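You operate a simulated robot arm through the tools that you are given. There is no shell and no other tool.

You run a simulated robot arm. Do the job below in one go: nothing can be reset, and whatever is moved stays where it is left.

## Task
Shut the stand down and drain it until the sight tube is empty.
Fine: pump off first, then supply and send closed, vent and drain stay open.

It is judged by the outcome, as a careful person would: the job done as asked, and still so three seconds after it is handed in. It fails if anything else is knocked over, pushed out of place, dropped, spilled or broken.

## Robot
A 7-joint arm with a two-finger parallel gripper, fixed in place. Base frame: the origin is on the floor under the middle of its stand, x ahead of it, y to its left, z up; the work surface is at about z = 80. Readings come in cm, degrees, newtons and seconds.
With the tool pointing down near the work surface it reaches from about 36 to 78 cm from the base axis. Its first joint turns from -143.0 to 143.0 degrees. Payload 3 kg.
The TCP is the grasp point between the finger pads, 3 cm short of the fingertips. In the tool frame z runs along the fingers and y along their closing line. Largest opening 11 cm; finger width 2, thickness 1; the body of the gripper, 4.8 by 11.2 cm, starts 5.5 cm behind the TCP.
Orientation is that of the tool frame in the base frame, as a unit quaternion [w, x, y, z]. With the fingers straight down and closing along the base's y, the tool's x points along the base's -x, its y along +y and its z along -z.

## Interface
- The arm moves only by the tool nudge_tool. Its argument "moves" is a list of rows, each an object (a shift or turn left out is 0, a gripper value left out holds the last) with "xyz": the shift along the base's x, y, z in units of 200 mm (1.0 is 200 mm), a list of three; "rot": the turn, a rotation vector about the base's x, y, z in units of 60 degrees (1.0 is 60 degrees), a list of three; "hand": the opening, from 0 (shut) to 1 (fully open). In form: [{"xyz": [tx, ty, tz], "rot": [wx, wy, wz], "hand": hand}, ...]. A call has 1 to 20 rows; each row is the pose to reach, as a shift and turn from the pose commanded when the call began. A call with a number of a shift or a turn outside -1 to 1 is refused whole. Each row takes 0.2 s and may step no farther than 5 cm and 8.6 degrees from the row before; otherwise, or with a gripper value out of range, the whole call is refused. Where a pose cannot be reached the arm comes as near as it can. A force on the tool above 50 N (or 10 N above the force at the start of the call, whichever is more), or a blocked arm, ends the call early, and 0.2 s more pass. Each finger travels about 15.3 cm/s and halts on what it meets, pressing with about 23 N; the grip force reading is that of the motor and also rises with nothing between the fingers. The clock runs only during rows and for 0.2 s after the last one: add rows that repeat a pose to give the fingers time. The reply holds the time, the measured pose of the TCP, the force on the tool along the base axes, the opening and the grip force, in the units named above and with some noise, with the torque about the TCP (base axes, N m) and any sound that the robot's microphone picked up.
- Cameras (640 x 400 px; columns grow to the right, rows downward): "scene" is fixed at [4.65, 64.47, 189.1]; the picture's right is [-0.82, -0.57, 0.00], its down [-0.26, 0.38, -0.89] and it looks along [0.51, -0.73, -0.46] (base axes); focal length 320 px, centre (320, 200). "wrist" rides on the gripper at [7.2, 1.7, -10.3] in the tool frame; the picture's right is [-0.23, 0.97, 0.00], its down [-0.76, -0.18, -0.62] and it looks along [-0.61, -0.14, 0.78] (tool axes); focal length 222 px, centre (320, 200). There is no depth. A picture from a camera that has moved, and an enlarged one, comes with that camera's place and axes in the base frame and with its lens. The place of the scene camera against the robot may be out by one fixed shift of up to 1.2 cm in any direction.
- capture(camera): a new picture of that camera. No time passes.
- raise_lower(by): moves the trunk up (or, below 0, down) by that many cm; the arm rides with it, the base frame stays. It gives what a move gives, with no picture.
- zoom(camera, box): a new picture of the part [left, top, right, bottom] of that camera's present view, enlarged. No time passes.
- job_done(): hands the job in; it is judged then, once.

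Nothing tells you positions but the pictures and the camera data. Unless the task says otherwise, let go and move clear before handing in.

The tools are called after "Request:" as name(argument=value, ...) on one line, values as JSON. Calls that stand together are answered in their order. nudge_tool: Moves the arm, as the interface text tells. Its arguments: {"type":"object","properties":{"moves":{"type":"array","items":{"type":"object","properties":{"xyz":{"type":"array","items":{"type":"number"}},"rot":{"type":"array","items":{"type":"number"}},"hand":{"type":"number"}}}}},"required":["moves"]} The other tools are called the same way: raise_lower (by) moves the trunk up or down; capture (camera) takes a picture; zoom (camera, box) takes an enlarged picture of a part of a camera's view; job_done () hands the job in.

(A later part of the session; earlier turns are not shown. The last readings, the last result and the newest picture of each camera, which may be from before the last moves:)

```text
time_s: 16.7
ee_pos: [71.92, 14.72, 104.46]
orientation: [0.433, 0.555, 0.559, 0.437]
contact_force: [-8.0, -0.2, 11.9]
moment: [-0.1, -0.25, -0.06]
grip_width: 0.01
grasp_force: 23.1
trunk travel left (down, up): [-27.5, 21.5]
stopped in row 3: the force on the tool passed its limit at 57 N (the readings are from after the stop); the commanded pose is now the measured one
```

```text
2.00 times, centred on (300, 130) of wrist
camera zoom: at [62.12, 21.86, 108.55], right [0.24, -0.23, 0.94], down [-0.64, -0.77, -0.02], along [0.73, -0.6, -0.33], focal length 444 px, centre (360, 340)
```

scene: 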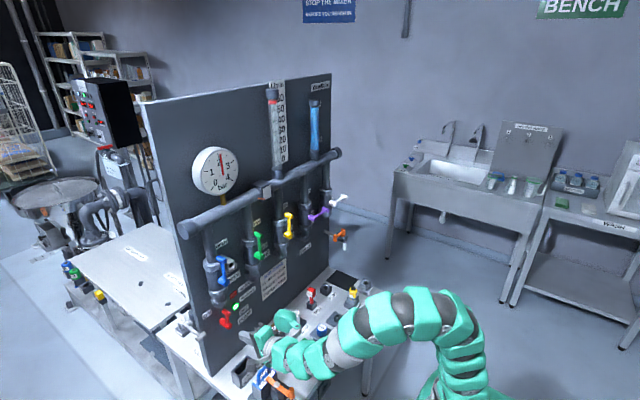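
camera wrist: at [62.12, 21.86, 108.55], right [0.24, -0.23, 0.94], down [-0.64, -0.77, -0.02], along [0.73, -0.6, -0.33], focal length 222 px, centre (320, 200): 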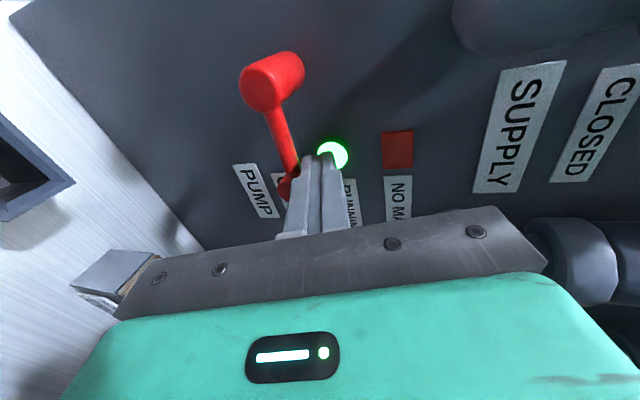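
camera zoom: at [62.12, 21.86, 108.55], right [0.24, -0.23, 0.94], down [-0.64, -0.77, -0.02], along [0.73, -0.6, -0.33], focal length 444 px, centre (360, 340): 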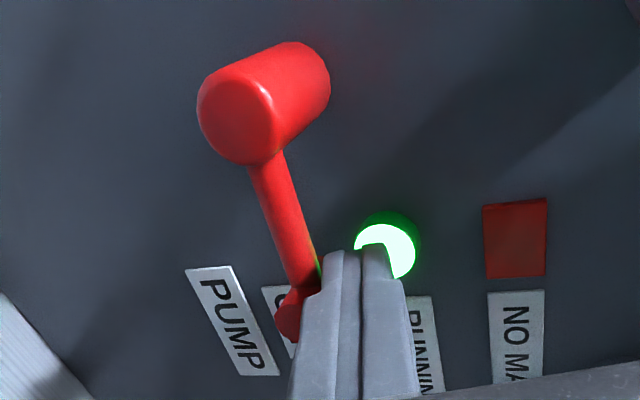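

The flow has dropped from about 55 to 11 L/min and the pressure is falling, so the pump is spinning down. I'll release the lever and back off, which also gives it time to stop.

Request:
nudge_tool(moves=[{"xyz": [0, 0, 0.05]}, {"xyz": [-0.15, 0, 0.06]}, {"xyz": [-0.35, 0, 0.08]}, {"xyz": [-0.55, 0, 0.15]}, {"xyz": [-0.7, 0, 0.25]}, {"xyz": [-0.75, 0, 0.4]}, {"xyz": [-0.8, 0, 0.6]}])

Request:
capture(camera="scene")

Request:
zoom(camera="scene", box=[180, 240, 300, 340])

Request:
zoom(camera="scene", box=[180, 70, 350, 200])

Request:
capture(camera="wrist")

```text
time_s: 18.3
ee_pos: [55.51, 14.81, 116.16]
orientation: [0.432, 0.556, 0.561, 0.436]
contact_force: [-0.5, -0.1, 0.0]
moment: [-0.01, -0.02, -0.01]
grip_width: 0.01
grasp_force: 23.4
out of reach, approached as far as the arm can: row 5
trunk travel left (down, up): [-27.5, 21.5]
```

```text
taken
```

scene: 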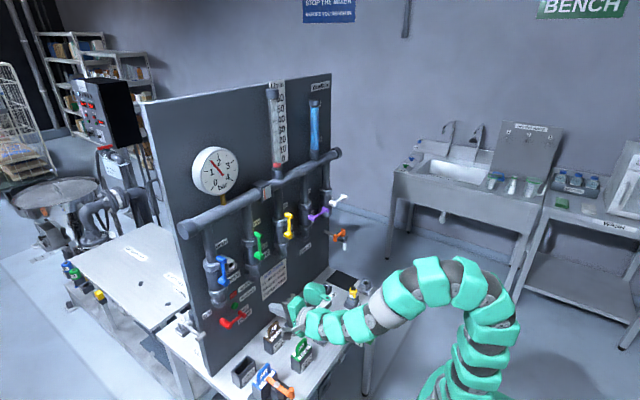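

```text
4.00 times, centred on (240, 290) of scene
camera zoom: at [4.65, 64.47, 189.1], right [-0.82, -0.57, 0.0], down [-0.26, 0.38, -0.89], along [0.51, -0.73, -0.46], focal length 1281 px, centre (640, -160)
```

zoom: 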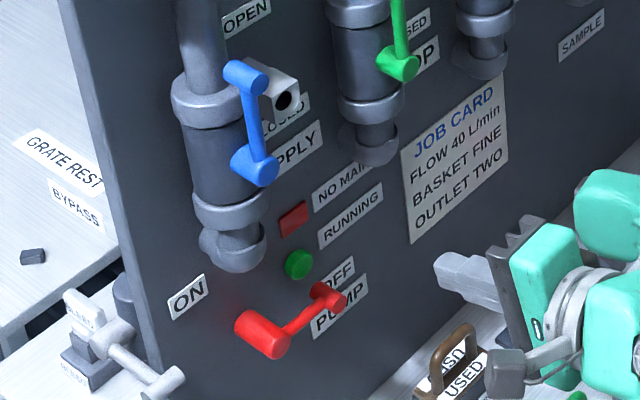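

```text
3.08 times, centred on (265, 135) of scene
camera zoom: at [4.65, 64.47, 189.1], right [-0.82, -0.57, 0.0], down [-0.26, 0.38, -0.89], along [0.51, -0.73, -0.46], focal length 986 px, centre (489, 400)
```

zoom: 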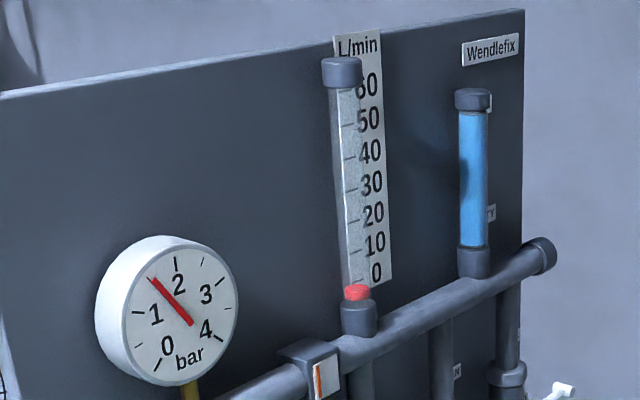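

```text
taken
camera wrist: at [45.96, 22.0, 120.34], right [0.24, -0.23, 0.94], down [-0.64, -0.77, -0.02], along [0.73, -0.6, -0.33], focal length 222 px, centre (320, 200)
```

wrist: 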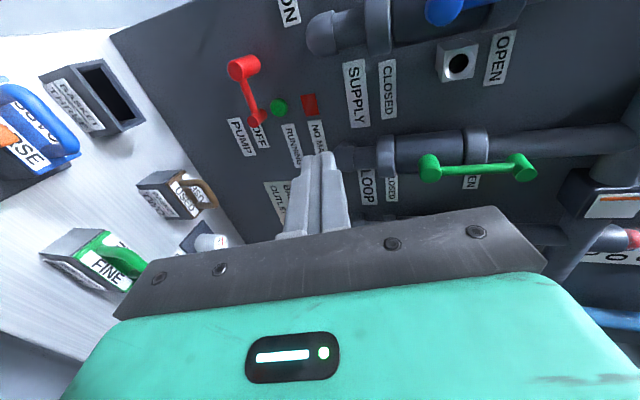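

The pump is off: the lamp is out, flow reads 0 and pressure is decaying. Next I'll raise the trunk to valve height and roll the tool back so the mint box is on top, level with the panel.

Request:
raise_lower(by=15)

Request:
nudge_tool(moves=[{"rot": [-0.121, -0.001, 0.031]}, {"rot": [-0.242, -0.002, 0.062]}, {"rot": [-0.364, -0.0035, 0.093]}, {"rot": [-0.485, -0.005, 0.124]}, {"rot": [-0.606, -0.006, 0.155]}, {"rot": [-0.727, -0.007, 0.186]}])

Request:
nudge_tool(moves=[{"rot": [-0.121, -0.001, 0.031]}, {"rot": [-0.242, -0.002, 0.062]}, {"rot": [-0.364, -0.0035, 0.093]}, {"rot": [-0.485, -0.005, 0.124]}, {"rot": [-0.606, -0.006, 0.155]}, {"rot": [-0.727, -0.007, 0.186]}])

Request:
capture(camera="scene")

Request:
capture(camera="wrist")

```text
time_s: 20.1
ee_pos: [55.59, 14.76, 131.23]
orientation: [0.433, 0.556, 0.56, 0.435]
contact_force: [0.0, -0.1, -0.8]
moment: [-0.04, -0.03, 0.0]
grip_width: 0.0
grasp_force: 23.0
trunk travel left (down, up): [-42.5, 6.5]
```

```text
time_s: 21.4
ee_pos: [55.66, 14.75, 131.09]
orientation: [0.567, 0.297, 0.731, 0.237]
contact_force: [-0.3, 0.0, -0.1]
moment: [0.03, 0.01, -0.03]
grip_width: 0.01
grasp_force: 23.0
trunk travel left (down, up): [-42.5, 6.5]
```

```text
time_s: 22.9
ee_pos: [55.64, 14.81, 131.23]
orientation: [0.615, -0.004, 0.789, 0.002]
contact_force: [1.0, 0.4, 0.1]
moment: [0.05, -0.03, 0.01]
grip_width: 0.0
grasp_force: 23.3
trunk travel left (down, up): [-42.5, 6.5]
```

```text
taken
```

scene: 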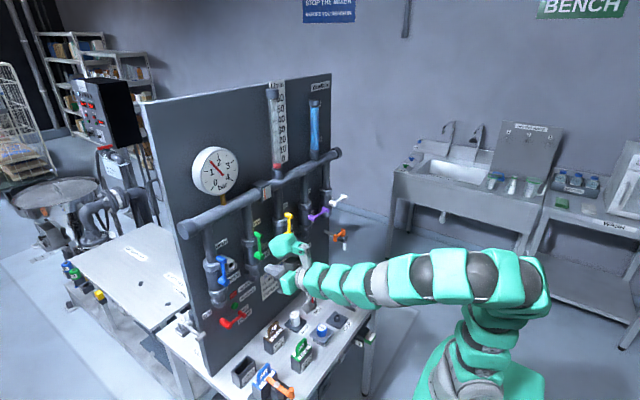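

```text
taken
camera wrist: at [43.73, 16.33, 126.75], right [0.04, 0.97, 0.22], down [-0.41, -0.18, 0.89], along [0.91, -0.13, 0.4], focal length 222 px, centre (320, 200)
```

wrist: 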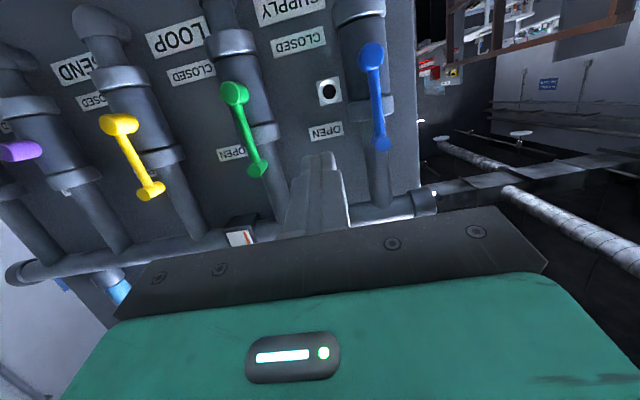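

Request:
zoom(camera="wrist", box=[290, 20, 430, 180])

Request:
zoom(camera="wrist", box=[60, 60, 300, 220])

```text
2.50 times, centred on (360, 100) of wrist
camera zoom: at [43.73, 16.33, 126.75], right [0.04, 0.97, 0.22], down [-0.41, -0.18, 0.89], along [0.91, -0.13, 0.4], focal length 555 px, centre (220, 450)
```

zoom: 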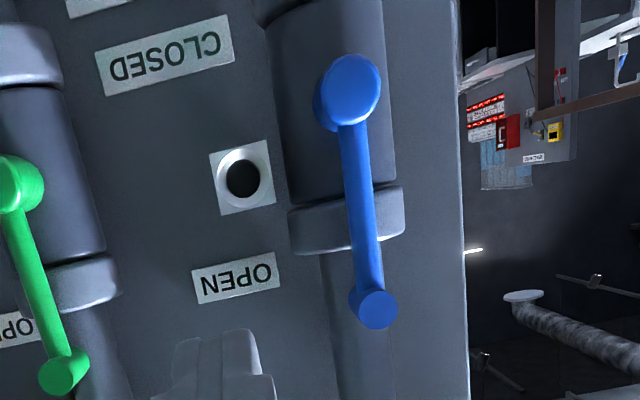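

```text
2.50 times, centred on (180, 140) of wrist
camera zoom: at [43.73, 16.33, 126.75], right [0.04, 0.97, 0.22], down [-0.41, -0.18, 0.89], along [0.91, -0.13, 0.4], focal length 555 px, centre (670, 350)
```

zoom: 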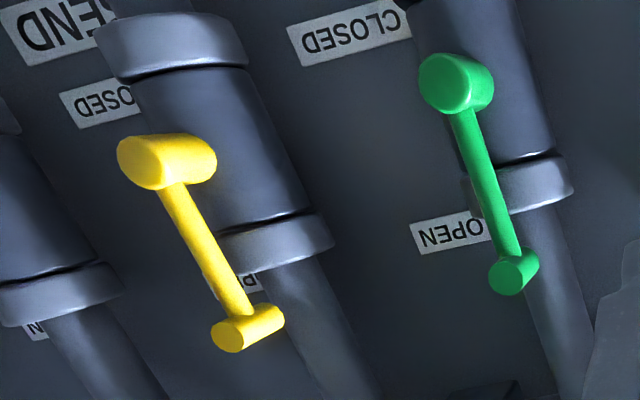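

The wrist view puts the blue hub at (69.1, 21.0, 124.2), its up-pointing knob at (68.6, 20.9, 132.5), and the yellow valve at y = -8.9. I'll level the tool and move to the left of the blue lever.

Request:
nudge_tool(moves=[{"xyz": [0, 0.15, 0.02], "rot": [0, -0.13, 0]}, {"xyz": [0.04, 0.3, 0.04], "rot": [0, -0.25, 0]}, {"xyz": [0.1, 0.47, 0.05], "rot": [0, -0.37, 0]}, {"xyz": [0.1, 0.47, 0.05], "rot": [0, -0.37, 0]}])

Request:
capture(camera="wrist")

Request:
zoom(camera="scene", box=[180, 160, 360, 320])

```text
time_s: 23.9
ee_pos: [57.71, 24.15, 132.25]
orientation: [0.755, -0.006, 0.656, 0.003]
contact_force: [0.9, 0.3, -0.5]
moment: [-0.01, -0.02, 0.01]
grip_width: 0.01
grasp_force: 23.2
trunk travel left (down, up): [-42.5, 6.5]
```

```text
taken
camera wrist: at [48.51, 25.76, 123.63], right [-0.04, 0.97, 0.22], down [-0.72, -0.18, 0.67], along [0.69, -0.13, 0.71], focal length 222 px, centre (320, 200)
```

wrist: 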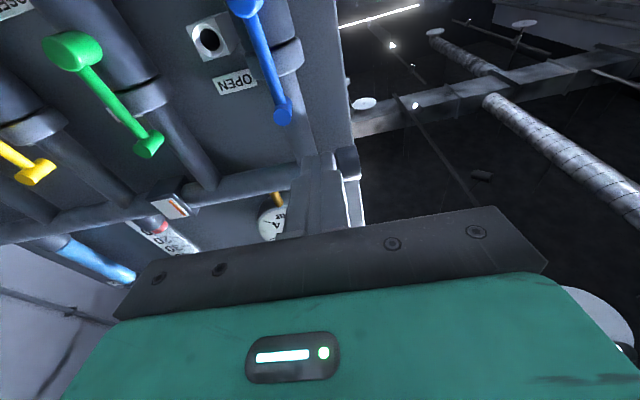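

```text
2.50 times, centred on (270, 240) of scene
camera zoom: at [4.65, 64.47, 189.1], right [-0.82, -0.57, 0.0], down [-0.26, 0.38, -0.89], along [0.51, -0.73, -0.46], focal length 801 px, centre (445, 100)
```

zoom: 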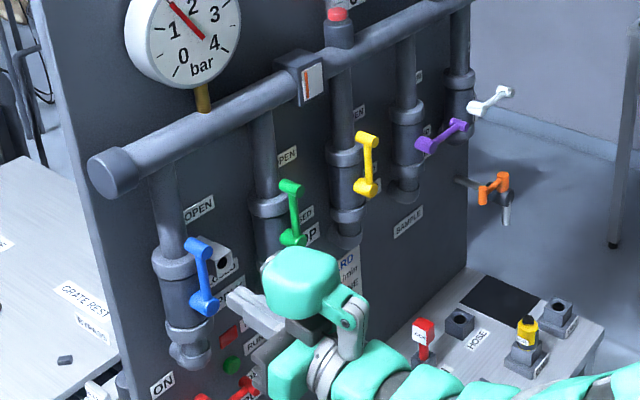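

Request:
nudge_tool(moves=[{"xyz": [0.16, 0, 0]}, {"xyz": [0.33, 0, 0]}, {"xyz": [0.48, 0, 0]}, {"xyz": [0.48, 0, 0]}])

Request:
capture(camera="wrist")

Request:
zoom(camera="scene", box=[180, 200, 280, 300])

```text
time_s: 24.9
ee_pos: [67.41, 24.34, 132.2]
orientation: [0.754, -0.006, 0.657, 0.003]
contact_force: [0.3, -0.5, -0.3]
moment: [-0.03, 0.0, -0.03]
grip_width: 0.01
grasp_force: 22.8
trunk travel left (down, up): [-42.5, 6.5]
```

```text
taken
camera wrist: at [58.08, 25.91, 123.46], right [-0.04, 0.97, 0.22], down [-0.72, -0.18, 0.67], along [0.69, -0.13, 0.71], focal length 222 px, centre (320, 200)
```

wrist: 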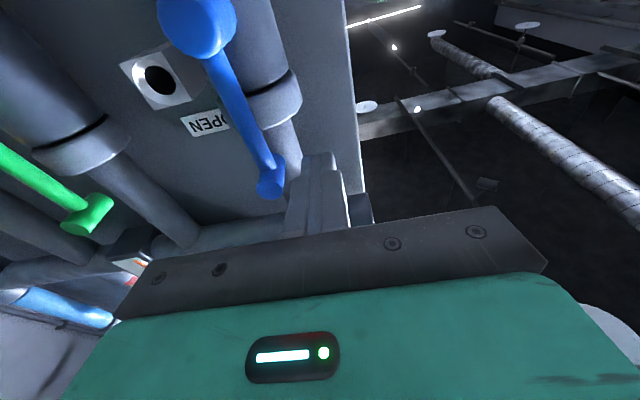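

```text
4.00 times, centred on (230, 250) of scene
camera zoom: at [4.65, 64.47, 189.1], right [-0.82, -0.57, 0.0], down [-0.26, 0.38, -0.89], along [0.51, -0.73, -0.46], focal length 1281 px, centre (680, 0)
```

zoom: 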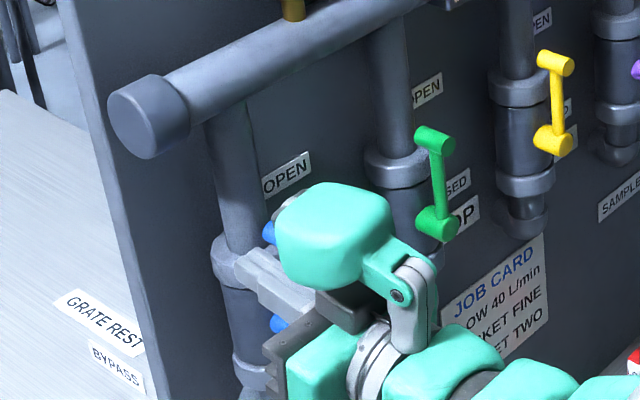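

The fingers are left of the blue knob with no contact. I'll now push SUPPLY clockwise to CLOSED.

Request:
nudge_tool(moves=[{"xyz": [0, -0.067, 0]}, {"xyz": [0, -0.1405, 0.011]}, {"xyz": [0, -0.215, 0.009]}, {"xyz": [0, -0.288, -0.0055]}, {"xyz": [0, -0.3575, -0.0325]}, {"xyz": [0, -0.4205, -0.0715]}, {"xyz": [0, -0.4765, -0.121]}, {"xyz": [0, -0.523, -0.179]}, {"xyz": [0, -0.558, -0.2445]}, {"xyz": [0, -0.582, -0.315]}, {"xyz": [0, -0.582, -0.325]}, {"xyz": [0, -0.582, -0.335]}])

Request:
capture(camera="wrist")

Request:
zoom(camera="scene", box=[180, 180, 300, 300])

```text
time_s: 27.4
ee_pos: [67.37, 12.51, 125.74]
orientation: [0.756, -0.005, 0.655, 0.003]
contact_force: [0.3, -1.8, 5.4]
moment: [0.0, -0.1, -0.04]
grip_width: 0.0
grasp_force: 22.8
trunk travel left (down, up): [-42.5, 6.5]
```

```text
taken
camera wrist: at [58.03, 14.09, 116.98], right [-0.04, 0.97, 0.22], down [-0.72, -0.18, 0.67], along [0.69, -0.13, 0.71], focal length 222 px, centre (320, 200)
```

wrist: 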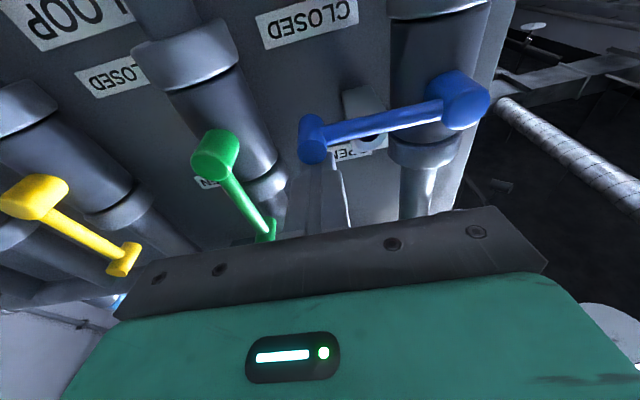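

```text
3.33 times, centred on (240, 240) of scene
camera zoom: at [4.65, 64.47, 189.1], right [-0.82, -0.57, 0.0], down [-0.26, 0.38, -0.89], along [0.51, -0.73, -0.46], focal length 1068 px, centre (587, 67)
```

zoom: 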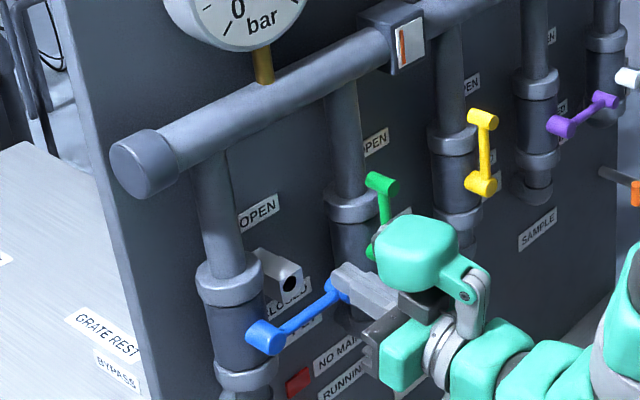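

The blue lever is over at CLOSED. I'll press a little further to make sure it reaches its stop.

Request:
nudge_tool(moves=[{"xyz": [0, 0, -0.015]}, {"xyz": [0, 0, -0.03]}, {"xyz": [0, 0, -0.045]}, {"xyz": [0, 0, -0.06]}])

Request:
zoom(camera="scene", box=[180, 180, 300, 300])

```text
time_s: 28.2
ee_pos: [67.3, 12.44, 125.66]
orientation: [0.761, -0.003, 0.649, 0.004]
contact_force: [-2.5, -1.5, 10.3]
moment: [0.03, -0.11, -0.13]
grip_width: 0.0
grasp_force: 22.6
trunk travel left (down, up): [-42.5, 6.5]
stopped in row 3: the force on the tool passed its limit at 55 N (the readings are from after the stop); the commanded pose is now the measured one
```

```text
3.33 times, centred on (240, 240) of scene
camera zoom: at [4.65, 64.47, 189.1], right [-0.82, -0.57, 0.0], down [-0.26, 0.38, -0.89], along [0.51, -0.73, -0.46], focal length 1068 px, centre (587, 67)
```

zoom: 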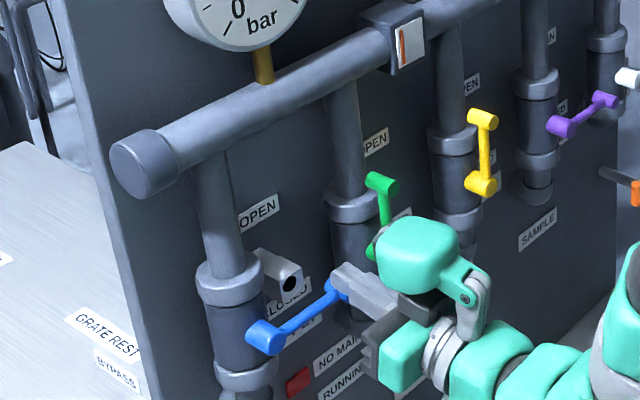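

SUPPLY is hard against its closed stop. I'll lift off, back out, and move across to the left side of the yellow SEND lever.

Request:
nudge_tool(moves=[{"xyz": [0, 0, 0.03]}, {"xyz": [-0.2, 0, 0.05]}, {"xyz": [-0.4, 0, 0.06]}, {"xyz": [-0.56, 0, 0.07]}, {"xyz": [-0.56, -0.2, 0.13]}, {"xyz": [-0.56, -0.4, 0.2]}, {"xyz": [-0.56, -0.6, 0.27]}, {"xyz": [-0.56, -0.75, 0.33]}, {"xyz": [-0.56, -0.905, 0.33]}, {"xyz": [-0.56, -0.905, 0.33]}])

Request:
capture(camera="wrist")

Request:
capture(camera="scene")

Request:
zoom(camera="scene", box=[180, 160, 360, 320])

```text
time_s: 30.4
ee_pos: [63.25, -1.83, 135.78]
orientation: [0.759, -0.004, 0.651, 0.003]
contact_force: [0.4, 0.4, -0.5]
moment: [0.0, -0.01, -0.04]
grip_width: 0.03
grasp_force: 23.6
out of reach, approached as far as the arm can: row 3, 4, 5, 6, 7, 8, 9, 10
trunk travel left (down, up): [-42.5, 6.5]
```

```text
taken
camera wrist: at [54.05, -0.28, 126.94], right [-0.05, 0.97, 0.22], down [-0.73, -0.18, 0.66], along [0.68, -0.13, 0.72], focal length 222 px, centre (320, 200)
```

wrist: 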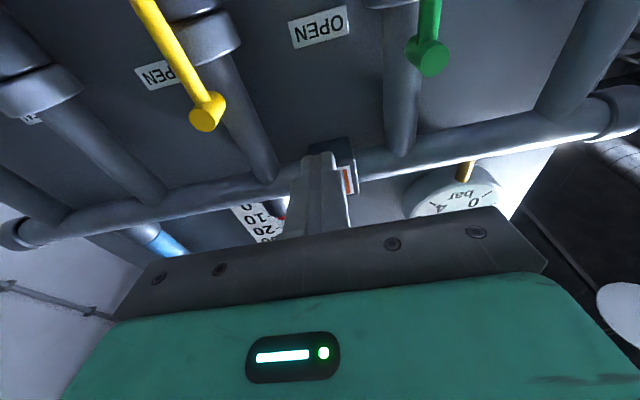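

```text
taken
```

scene: 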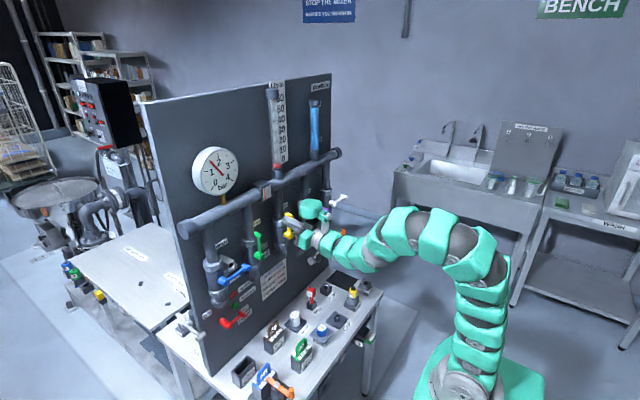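

```text
2.50 times, centred on (270, 240) of scene
camera zoom: at [4.65, 64.47, 189.1], right [-0.82, -0.57, 0.0], down [-0.26, 0.38, -0.89], along [0.51, -0.73, -0.46], focal length 801 px, centre (445, 100)
```

zoom: 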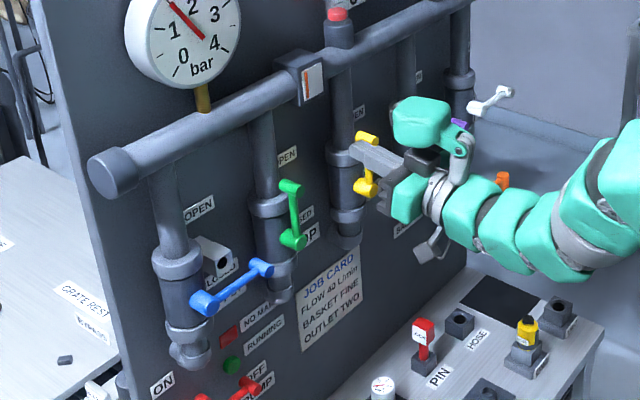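

That stand-off was too close for a level tool, so the arm drifted to its nearest reachable pose, which is clear of everything. I'll bring the target forward to a reachable stand-off beside yellow and check it.

Request:
nudge_tool(moves=[{"xyz": [0.2, 0.03, 0.05]}, {"xyz": [0.37, 0.03, 0.05]}, {"xyz": [0.37, 0.01, 0.0]}, {"xyz": [0.37, 0.01, 0.0]}])

Request:
capture(camera="wrist")

Request:
zoom(camera="scene", box=[220, 160, 360, 280])

```text
time_s: 31.4
ee_pos: [70.99, -1.34, 135.69]
orientation: [0.759, -0.005, 0.651, 0.004]
contact_force: [-0.8, -0.5, 0.3]
moment: [-0.03, -0.04, 0.03]
grip_width: 0.0
grasp_force: 22.9
trunk travel left (down, up): [-42.5, 6.5]
```

```text
taken
camera wrist: at [61.83, 0.14, 127.01], right [-0.05, 0.97, 0.22], down [-0.73, -0.18, 0.66], along [0.68, -0.13, 0.72], focal length 222 px, centre (320, 200)
```

wrist: 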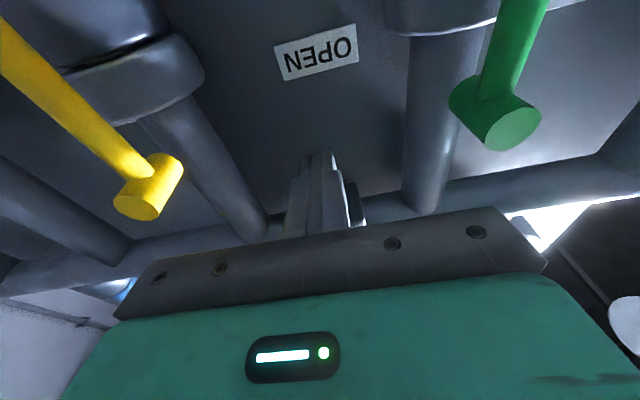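

```text
3.33 times, centred on (290, 220) of scene
camera zoom: at [4.65, 64.47, 189.1], right [-0.82, -0.57, 0.0], down [-0.26, 0.38, -0.89], along [0.51, -0.73, -0.46], focal length 1068 px, centre (420, 133)
```

zoom: 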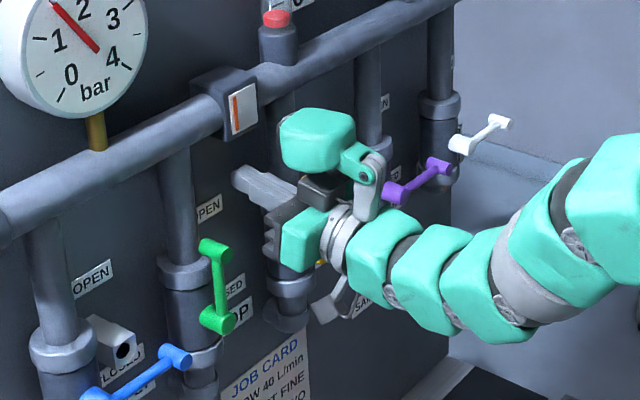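

The command was taken from the measured pose, so the tool is a few cm too deep, though still untouched. I'll back out in x first, then move beside the yellow knob.

Request:
nudge_tool(moves=[{"xyz": [-0.18, 0, 0]}, {"xyz": [-0.18, -0.1, -0.08]}, {"xyz": [-0.18, -0.21, -0.175]}, {"xyz": [-0.18, -0.21, -0.175]}])

Request:
capture(camera="wrist")

```text
time_s: 32.4
ee_pos: [67.68, -5.81, 132.27]
orientation: [0.759, -0.004, 0.651, 0.004]
contact_force: [0.2, -0.2, 0.6]
moment: [-0.01, 0.01, -0.01]
grip_width: 0.0
grasp_force: 23.4
trunk travel left (down, up): [-42.5, 6.5]
```

```text
taken
camera wrist: at [58.51, -4.24, 123.46], right [-0.05, 0.97, 0.22], down [-0.73, -0.18, 0.66], along [0.68, -0.13, 0.72], focal length 222 px, centre (320, 200)
```

wrist: 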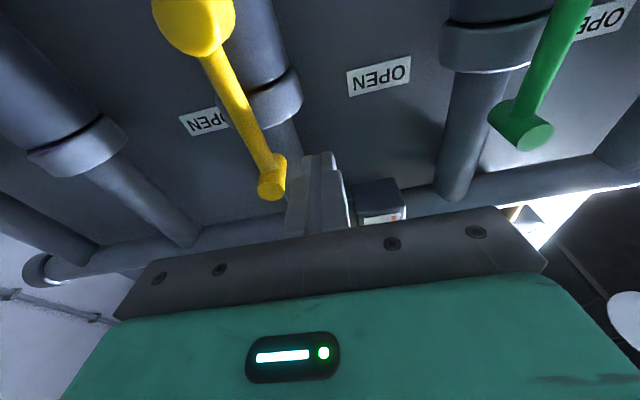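

The fingers sit beside the yellow knob just as they did for blue. I'll push SEND clockwise to CLOSED along the same arc, through to its stop.

Request:
nudge_tool(moves=[{"xyz": [0, -0.0545, -0.0035]}, {"xyz": [0, -0.128, 0.0075]}, {"xyz": [0, -0.2025, 0.0055]}, {"xyz": [0, -0.2755, -0.009]}, {"xyz": [0, -0.345, -0.036]}, {"xyz": [0, -0.408, -0.075]}, {"xyz": [0, -0.464, -0.1245]}, {"xyz": [0, -0.5105, -0.1825]}, {"xyz": [0, -0.5455, -0.248]}, {"xyz": [0, -0.5695, -0.3185]}, {"xyz": [0, -0.5695, -0.3285]}, {"xyz": [0, -0.5695, -0.3385]}, {"xyz": [0, -0.5695, -0.355]}, {"xyz": [0, -0.5695, -0.37]}])

Request:
capture(camera="wrist")

Request:
zoom(camera="scene", box=[200, 160, 360, 280])

```text
time_s: 35.4
ee_pos: [67.34, -16.83, 125.59]
orientation: [0.762, -0.006, 0.647, 0.004]
contact_force: [8.8, 9.3, 36.3]
moment: [-0.11, -0.5, 0.16]
grip_width: 0.0
grasp_force: 22.8
trunk travel left (down, up): [-42.5, 6.5]
```

```text
taken
camera wrist: at [58.26, -15.32, 116.61], right [-0.05, 0.97, 0.22], down [-0.74, -0.18, 0.65], along [0.68, -0.13, 0.73], focal length 222 px, centre (320, 200)
```

wrist: 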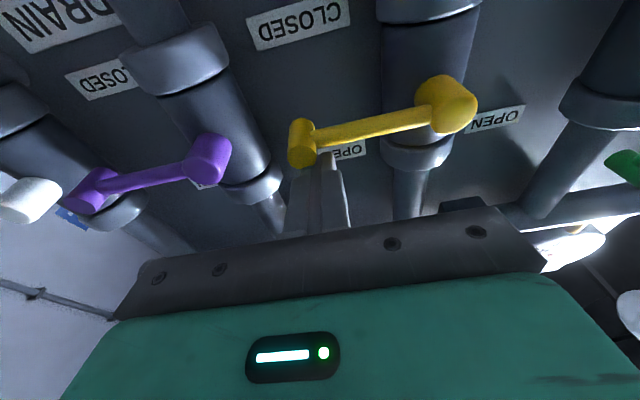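

```text
3.33 times, centred on (280, 220) of scene
camera zoom: at [4.65, 64.47, 189.1], right [-0.82, -0.57, 0.0], down [-0.26, 0.38, -0.89], along [0.51, -0.73, -0.46], focal length 1068 px, centre (453, 133)
```

zoom: 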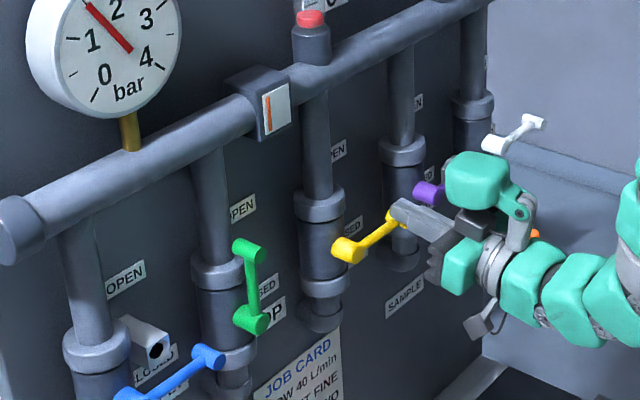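

SEND is closed and against its stop. Next is VENT (white), which needs its lever pushed up from below. I'll lift off yellow, back out a little, and travel to the right in front of the levers.

Request:
nudge_tool(moves=[{"xyz": [0, 0, 0.075]}, {"xyz": [-0.1, 0, 0.1]}, {"xyz": [-0.2, 0, 0.1]}, {"xyz": [-0.21, -0.2, 0.05]}, {"xyz": [-0.23, -0.4, 0]}, {"xyz": [-0.26, -0.6, -0.05]}, {"xyz": [-0.3, -0.8, -0.1]}, {"xyz": [-0.3, -1.0, -0.15]}])

Request:
capture(camera="wrist")

Request:
capture(camera="scene")

Request:
zoom(camera="scene", box=[200, 70, 400, 280])

```text
time_s: 37.2
ee_pos: [61.45, -37.11, 122.2]
orientation: [0.759, -0.004, 0.651, 0.002]
contact_force: [-0.1, 0.0, 0.2]
moment: [0.01, -0.02, -0.05]
grip_width: 0.01
grasp_force: 23.1
trunk travel left (down, up): [-42.5, 6.5]
```

```text
taken
camera wrist: at [52.21, -35.6, 113.35], right [-0.05, 0.97, 0.22], down [-0.73, -0.18, 0.66], along [0.68, -0.13, 0.72], focal length 222 px, centre (320, 200)
```

wrist: 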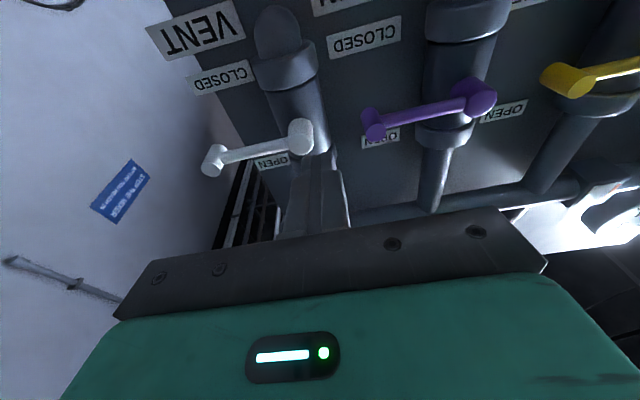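

```text
taken
```

scene: 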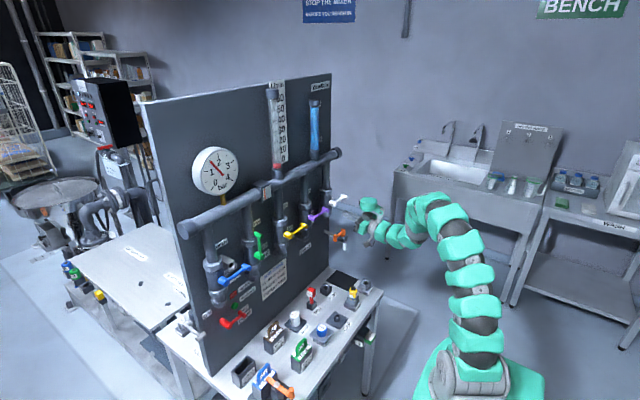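

```text
1.90 times, centred on (300, 175) of scene
camera zoom: at [4.65, 64.47, 189.1], right [-0.82, -0.57, 0.0], down [-0.26, 0.38, -0.89], along [0.51, -0.73, -0.46], focal length 610 px, centre (358, 248)
```

zoom: 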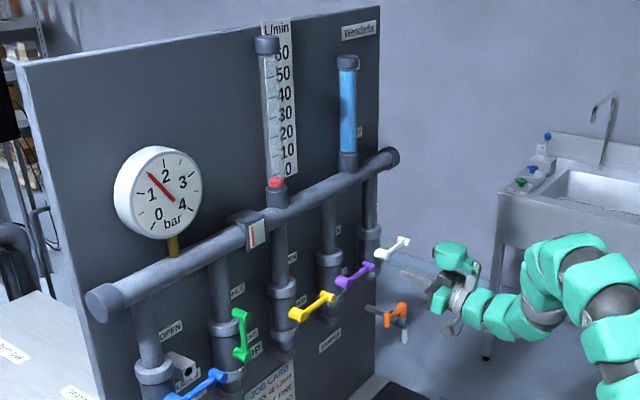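

Request:
zoom(camera="wrist", box=[190, 90, 350, 210])

Request:
zoom(camera="wrist", box=[340, 50, 520, 180])

```text
3.33 times, centred on (270, 150) of wrist
camera zoom: at [52.21, -35.6, 113.35], right [-0.05, 0.97, 0.22], down [-0.73, -0.18, 0.66], along [0.68, -0.13, 0.72], focal length 740 px, centre (487, 367)
```

zoom: 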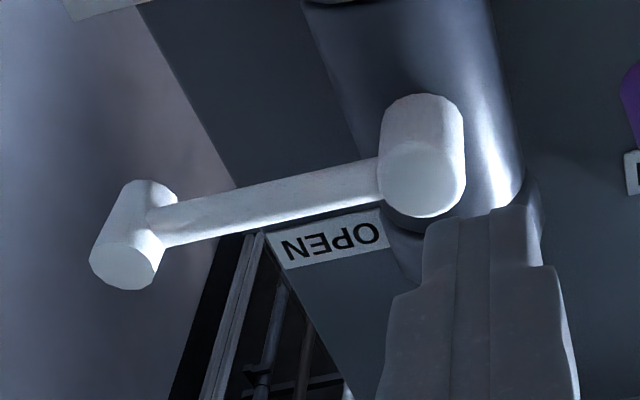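

```text
3.08 times, centred on (430, 115) of wrist
camera zoom: at [52.21, -35.6, 113.35], right [-0.05, 0.97, 0.22], down [-0.73, -0.18, 0.66], along [0.68, -0.13, 0.72], focal length 684 px, centre (-18, 462)
```

zoom: 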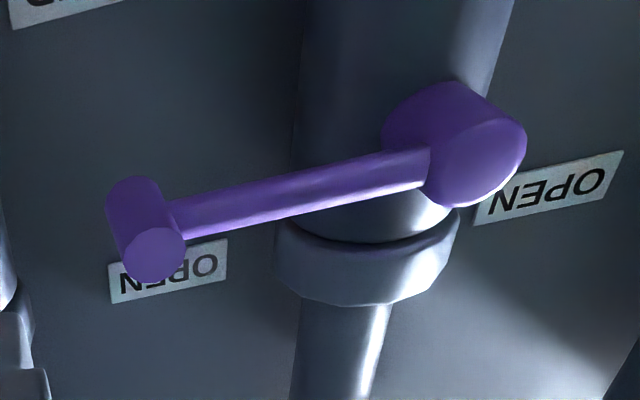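

Both remaining levers check out: the white hub is at y = -38.95 with its knob at y = -47.4, and the purple hub is at y = -24.0 with its knob at y = -32.5, all at z of about 124. I'll place the closed fingers just below the white knob.

Request:
nudge_tool(moves=[{"xyz": [0, -0.2, -0.05]}, {"xyz": [0, -0.4, -0.09]}, {"xyz": [0, -0.51, -0.09]}, {"xyz": [0.15, -0.51, -0.09]}, {"xyz": [0.3, -0.51, -0.09]}, {"xyz": [0.3, -0.51, -0.09]}])

Request:
capture(camera="wrist")

Request:
zoom(camera="scene", box=[280, 160, 420, 260])

```text
time_s: 38.6
ee_pos: [67.62, -47.24, 120.26]
orientation: [0.759, -0.004, 0.651, 0.004]
contact_force: [-0.3, -0.1, -0.3]
moment: [0.03, 0.0, -0.02]
grip_width: 0.0
grasp_force: 22.8
trunk travel left (down, up): [-42.5, 6.5]
```

```text
taken
camera wrist: at [58.41, -45.6, 111.36], right [-0.05, 0.97, 0.22], down [-0.73, -0.19, 0.66], along [0.68, -0.13, 0.72], focal length 222 px, centre (320, 200)
```

wrist: 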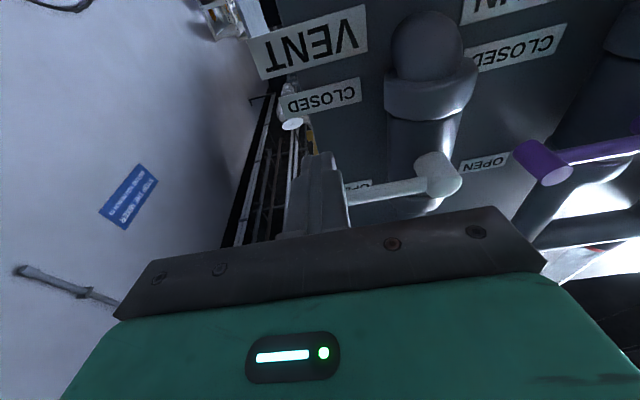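

```text
4.00 times, centred on (350, 210) of scene
camera zoom: at [4.65, 64.47, 189.1], right [-0.82, -0.57, 0.0], down [-0.26, 0.38, -0.89], along [0.51, -0.73, -0.46], focal length 1281 px, centre (200, 160)
```

zoom: 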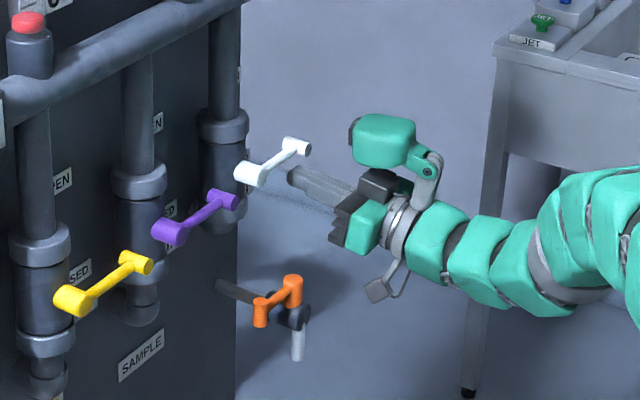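

The fingertips are just under the white knob. I'll push VENT up along its arc to OPEN.

Request:
nudge_tool(moves=[{"xyz": [0, -0.003, 0.07]}, {"xyz": [0, -0.014, 0.144]}, {"xyz": [0, -0.012, 0.219]}, {"xyz": [0, 0.003, 0.2925]}, {"xyz": [0, 0.03, 0.362]}, {"xyz": [0, 0.0695, 0.4255]}, {"xyz": [0, 0.119, 0.4815]}, {"xyz": [0, 0.1775, 0.5285]}, {"xyz": [0, 0.2435, 0.5635]}, {"xyz": [0, 0.3145, 0.5875]}, {"xyz": [0, 0.33, 0.5875]}, {"xyz": [0, 0.345, 0.5875]}, {"xyz": [0, 0.36, 0.5875]}])

Request:
capture(camera="wrist")

Request:
zoom(camera="scene", box=[180, 70, 420, 260])

```text
time_s: 41.6
ee_pos: [67.5, -40.62, 131.99]
orientation: [0.76, 0.002, 0.65, 0.001]
contact_force: [10.7, -17.0, -5.3]
moment: [0.03, 0.16, -0.44]
grip_width: 0.0
grasp_force: 22.9
trunk travel left (down, up): [-42.5, 6.5]
stopped in row 13: the force on the tool passed its limit at 51 N (the readings are from after the stop); the commanded pose is now the measured one
```

```text
taken
camera wrist: at [58.34, -39.04, 123.19], right [-0.04, 0.97, 0.23], down [-0.73, -0.18, 0.65], along [0.68, -0.14, 0.72], focal length 222 px, centre (320, 200)
```

wrist: 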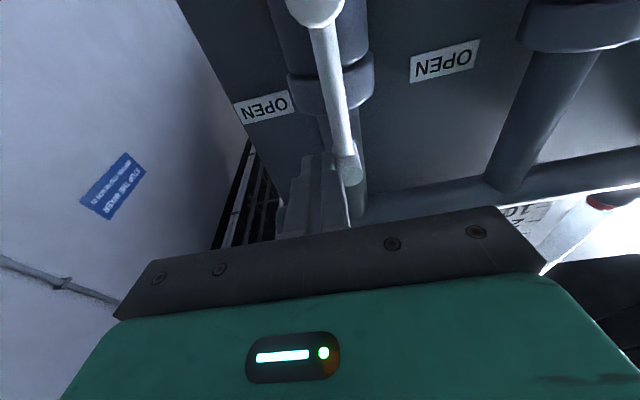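

```text
2.11 times, centred on (300, 165) of scene
camera zoom: at [4.65, 64.47, 189.1], right [-0.82, -0.57, 0.0], down [-0.26, 0.38, -0.89], along [0.51, -0.73, -0.46], focal length 674 px, centre (362, 274)
```

zoom: 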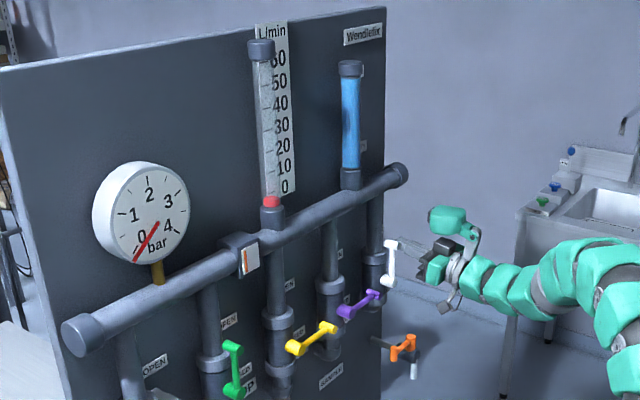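

VENT is open at its stop and the pressure gauge has dropped to zero. Now I'll release white, back out, and place the fingers beneath the purple DRAIN knob.

Request:
nudge_tool(moves=[{"xyz": [0, -0.05, 0]}, {"xyz": [-0.15, -0.05, 0]}, {"xyz": [-0.3, -0.05, -0.05]}, {"xyz": [-0.3, 0, -0.2]}, {"xyz": [-0.3, 0.15, -0.35]}, {"xyz": [-0.3, 0.3, -0.5]}, {"xyz": [-0.3, 0.41, -0.585]}, {"xyz": [-0.15, 0.41, -0.585]}, {"xyz": [0, 0.41, -0.585]}, {"xyz": [0, 0.41, -0.585]}])

Request:
capture(camera="wrist")

Request:
zoom(camera="scene", box=[260, 160, 400, 260])

```text
time_s: 43.8
ee_pos: [67.37, -32.15, 120.44]
orientation: [0.761, -0.001, 0.649, 0.001]
contact_force: [-0.4, -0.1, -0.3]
moment: [0.01, 0.0, 0.0]
grip_width: 0.01
grasp_force: 23.2
trunk travel left (down, up): [-42.5, 6.5]
```

```text
taken
camera wrist: at [58.26, -30.44, 111.74], right [-0.04, 0.97, 0.22], down [-0.73, -0.18, 0.65], along [0.68, -0.14, 0.72], focal length 222 px, centre (320, 200)
```

wrist: 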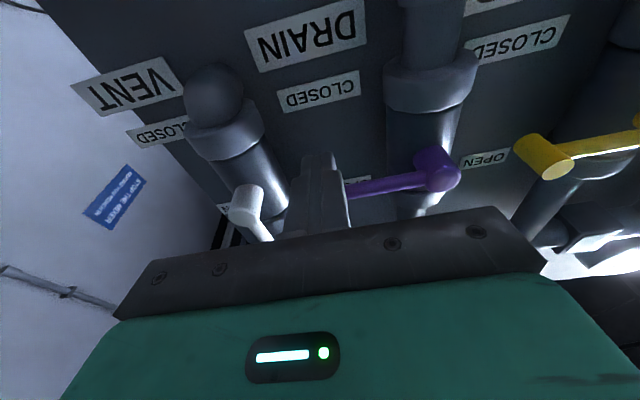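

```text
4.00 times, centred on (330, 210) of scene
camera zoom: at [4.65, 64.47, 189.1], right [-0.82, -0.57, 0.0], down [-0.26, 0.38, -0.89], along [0.51, -0.73, -0.46], focal length 1281 px, centre (280, 160)
```

zoom: 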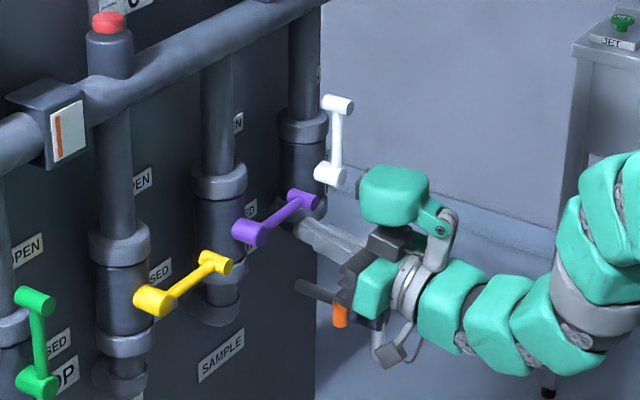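

The fingers are under the purple knob and clear of the opened white lever. I'll push DRAIN up to OPEN.

Request:
nudge_tool(moves=[{"xyz": [0, -0.015, 0.059]}, {"xyz": [0, -0.026, 0.134]}, {"xyz": [0, -0.0235, 0.2095]}, {"xyz": [0, -0.0085, 0.2835]}, {"xyz": [0, 0.0195, 0.354]}, {"xyz": [0, 0.0595, 0.418]}, {"xyz": [0, 0.1095, 0.475]}, {"xyz": [0, 0.169, 0.522]}, {"xyz": [0, 0.2355, 0.5575]}, {"xyz": [0, 0.3075, 0.5815]}, {"xyz": [0, 0.323, 0.5815]}, {"xyz": [0, 0.338, 0.5815]}, {"xyz": [0, 0.353, 0.5815]}])

Request:
capture(camera="wrist")

Request:
zoom(camera="scene", box=[180, 70, 420, 260])

```text
time_s: 46.6
ee_pos: [67.4, -25.59, 131.84]
orientation: [0.76, 0.004, 0.649, -0.001]
contact_force: [2.6, -35.8, -6.1]
moment: [0.13, 0.15, -0.73]
grip_width: 0.0
grasp_force: 37.7
trunk travel left (down, up): [-42.5, 6.5]
```

```text
taken
camera wrist: at [58.31, -23.95, 123.1], right [-0.03, 0.97, 0.23], down [-0.73, -0.18, 0.65], along [0.68, -0.15, 0.72], focal length 222 px, centre (320, 200)
```

wrist: 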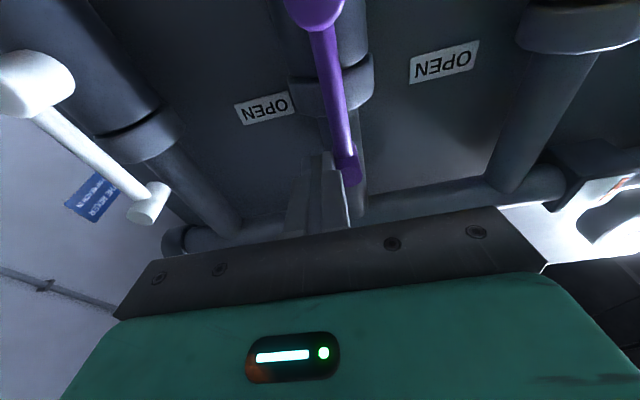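

```text
2.11 times, centred on (300, 165) of scene
camera zoom: at [4.65, 64.47, 189.1], right [-0.82, -0.57, 0.0], down [-0.26, 0.38, -0.89], along [0.51, -0.73, -0.46], focal length 674 px, centre (362, 274)
```

zoom: 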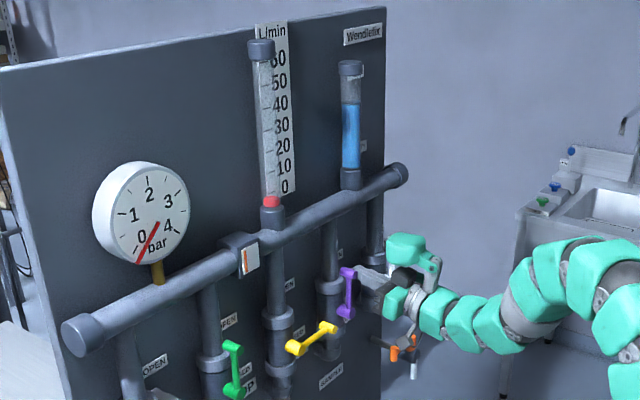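

DRAIN is open and the sight tube level is falling. I'll let go, back straight out and wait for it to empty.

Request:
nudge_tool(moves=[{"xyz": [0, -0.08, 0]}, {"xyz": [-0.12, -0.09, 0]}, {"xyz": [-0.24, -0.1, 0]}, {"xyz": [-0.3, -0.15, 0]}, {"xyz": [-0.4, -0.25, 0]}, {"xyz": [-0.5, -0.35, 0]}, {"xyz": [-0.5, -0.35, 0]}, {"xyz": [-0.5, -0.35, 0]}])

Request:
capture(camera="scene")

Request:
zoom(camera="scene", box=[180, 70, 420, 260])

Request:
capture(camera="wrist")

```text
time_s: 48.4
ee_pos: [57.86, -32.09, 132.13]
orientation: [0.76, -0.001, 0.65, 0.001]
contact_force: [-0.2, -0.7, 1.0]
moment: [0.0, 0.01, 0.01]
grip_width: 0.01
grasp_force: 37.7
trunk travel left (down, up): [-42.5, 6.5]
```

```text
taken
```

scene: 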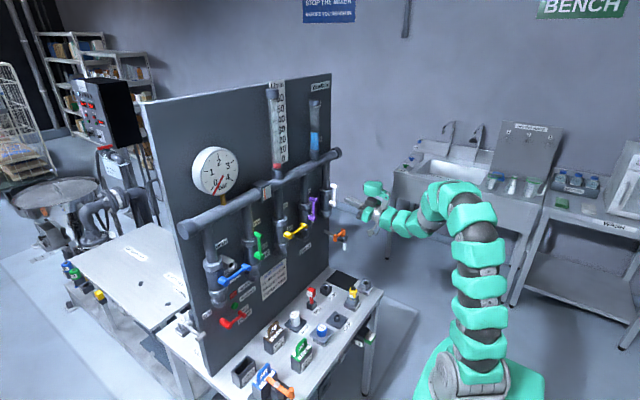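

```text
2.11 times, centred on (300, 165) of scene
camera zoom: at [4.65, 64.47, 189.1], right [-0.82, -0.57, 0.0], down [-0.26, 0.38, -0.89], along [0.51, -0.73, -0.46], focal length 674 px, centre (362, 274)
```

zoom: 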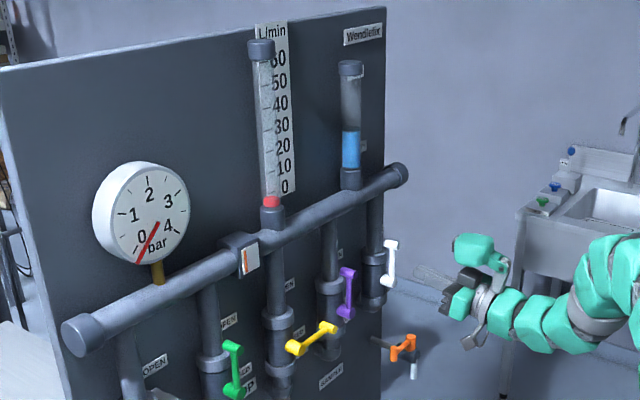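

```text
taken
camera wrist: at [48.59, -30.48, 123.15], right [-0.04, 0.97, 0.22], down [-0.73, -0.18, 0.65], along [0.68, -0.14, 0.72], focal length 222 px, centre (320, 200)
```

wrist: 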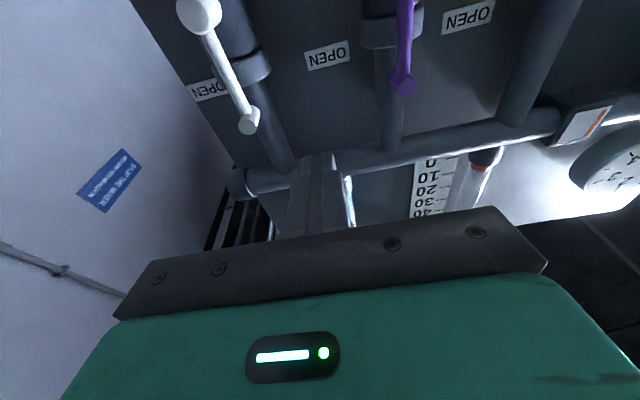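

I'm clear of the panel and the tube is about half empty. I'll hold still while it drains.

Request:
nudge_tool(moves=[{"xyz": [0, 0, 0]}, {"xyz": [0, 0, 0]}, {"xyz": [0, 0, 0]}, {"xyz": [0, 0, 0]}, {"xyz": [0, 0, 0]}, {"xyz": [0, 0, 0]}, {"xyz": [0, 0, 0]}, {"xyz": [0, 0, 0]}, {"xyz": [0, 0, 0]}, {"xyz": [0, 0, 0]}, {"xyz": [0, 0, 0]}, {"xyz": [0, 0, 0]}, {"xyz": [0, 0, 0]}, {"xyz": [0, 0, 0]}, {"xyz": [0, 0, 0]}])

Request:
zoom(camera="scene", box=[280, 80, 360, 180])

Request:
zoom(camera="scene", box=[180, 160, 360, 340])

```text
time_s: 51.6
ee_pos: [57.71, -32.14, 132.01]
orientation: [0.761, -0.001, 0.649, 0.002]
contact_force: [-0.1, -0.1, -0.2]
moment: [0.01, 0.01, -0.02]
grip_width: 0.0
grasp_force: 37.6
trunk travel left (down, up): [-42.5, 6.5]
```

```text
4.00 times, centred on (320, 130) of scene
camera zoom: at [4.65, 64.47, 189.1], right [-0.82, -0.57, 0.0], down [-0.26, 0.38, -0.89], along [0.51, -0.73, -0.46], focal length 1281 px, centre (320, 480)
```

zoom: 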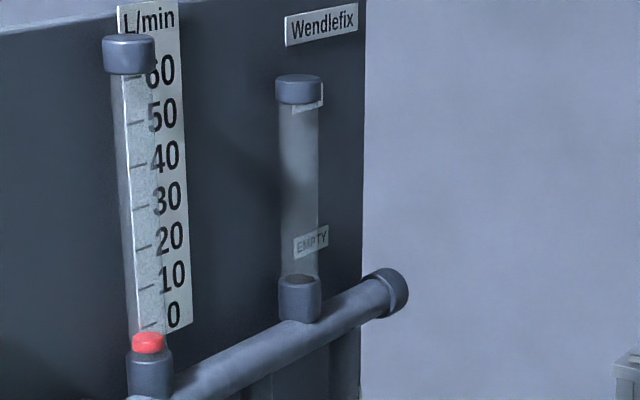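

```text
2.22 times, centred on (270, 250) of scene
camera zoom: at [4.65, 64.47, 189.1], right [-0.82, -0.57, 0.0], down [-0.26, 0.38, -0.89], along [0.51, -0.73, -0.46], focal length 712 px, centre (431, 89)
```

zoom: 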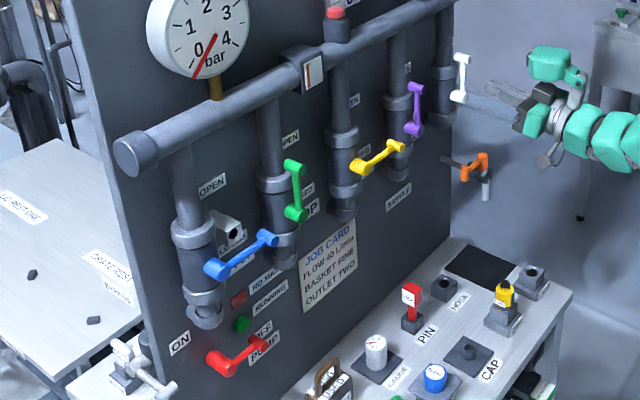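

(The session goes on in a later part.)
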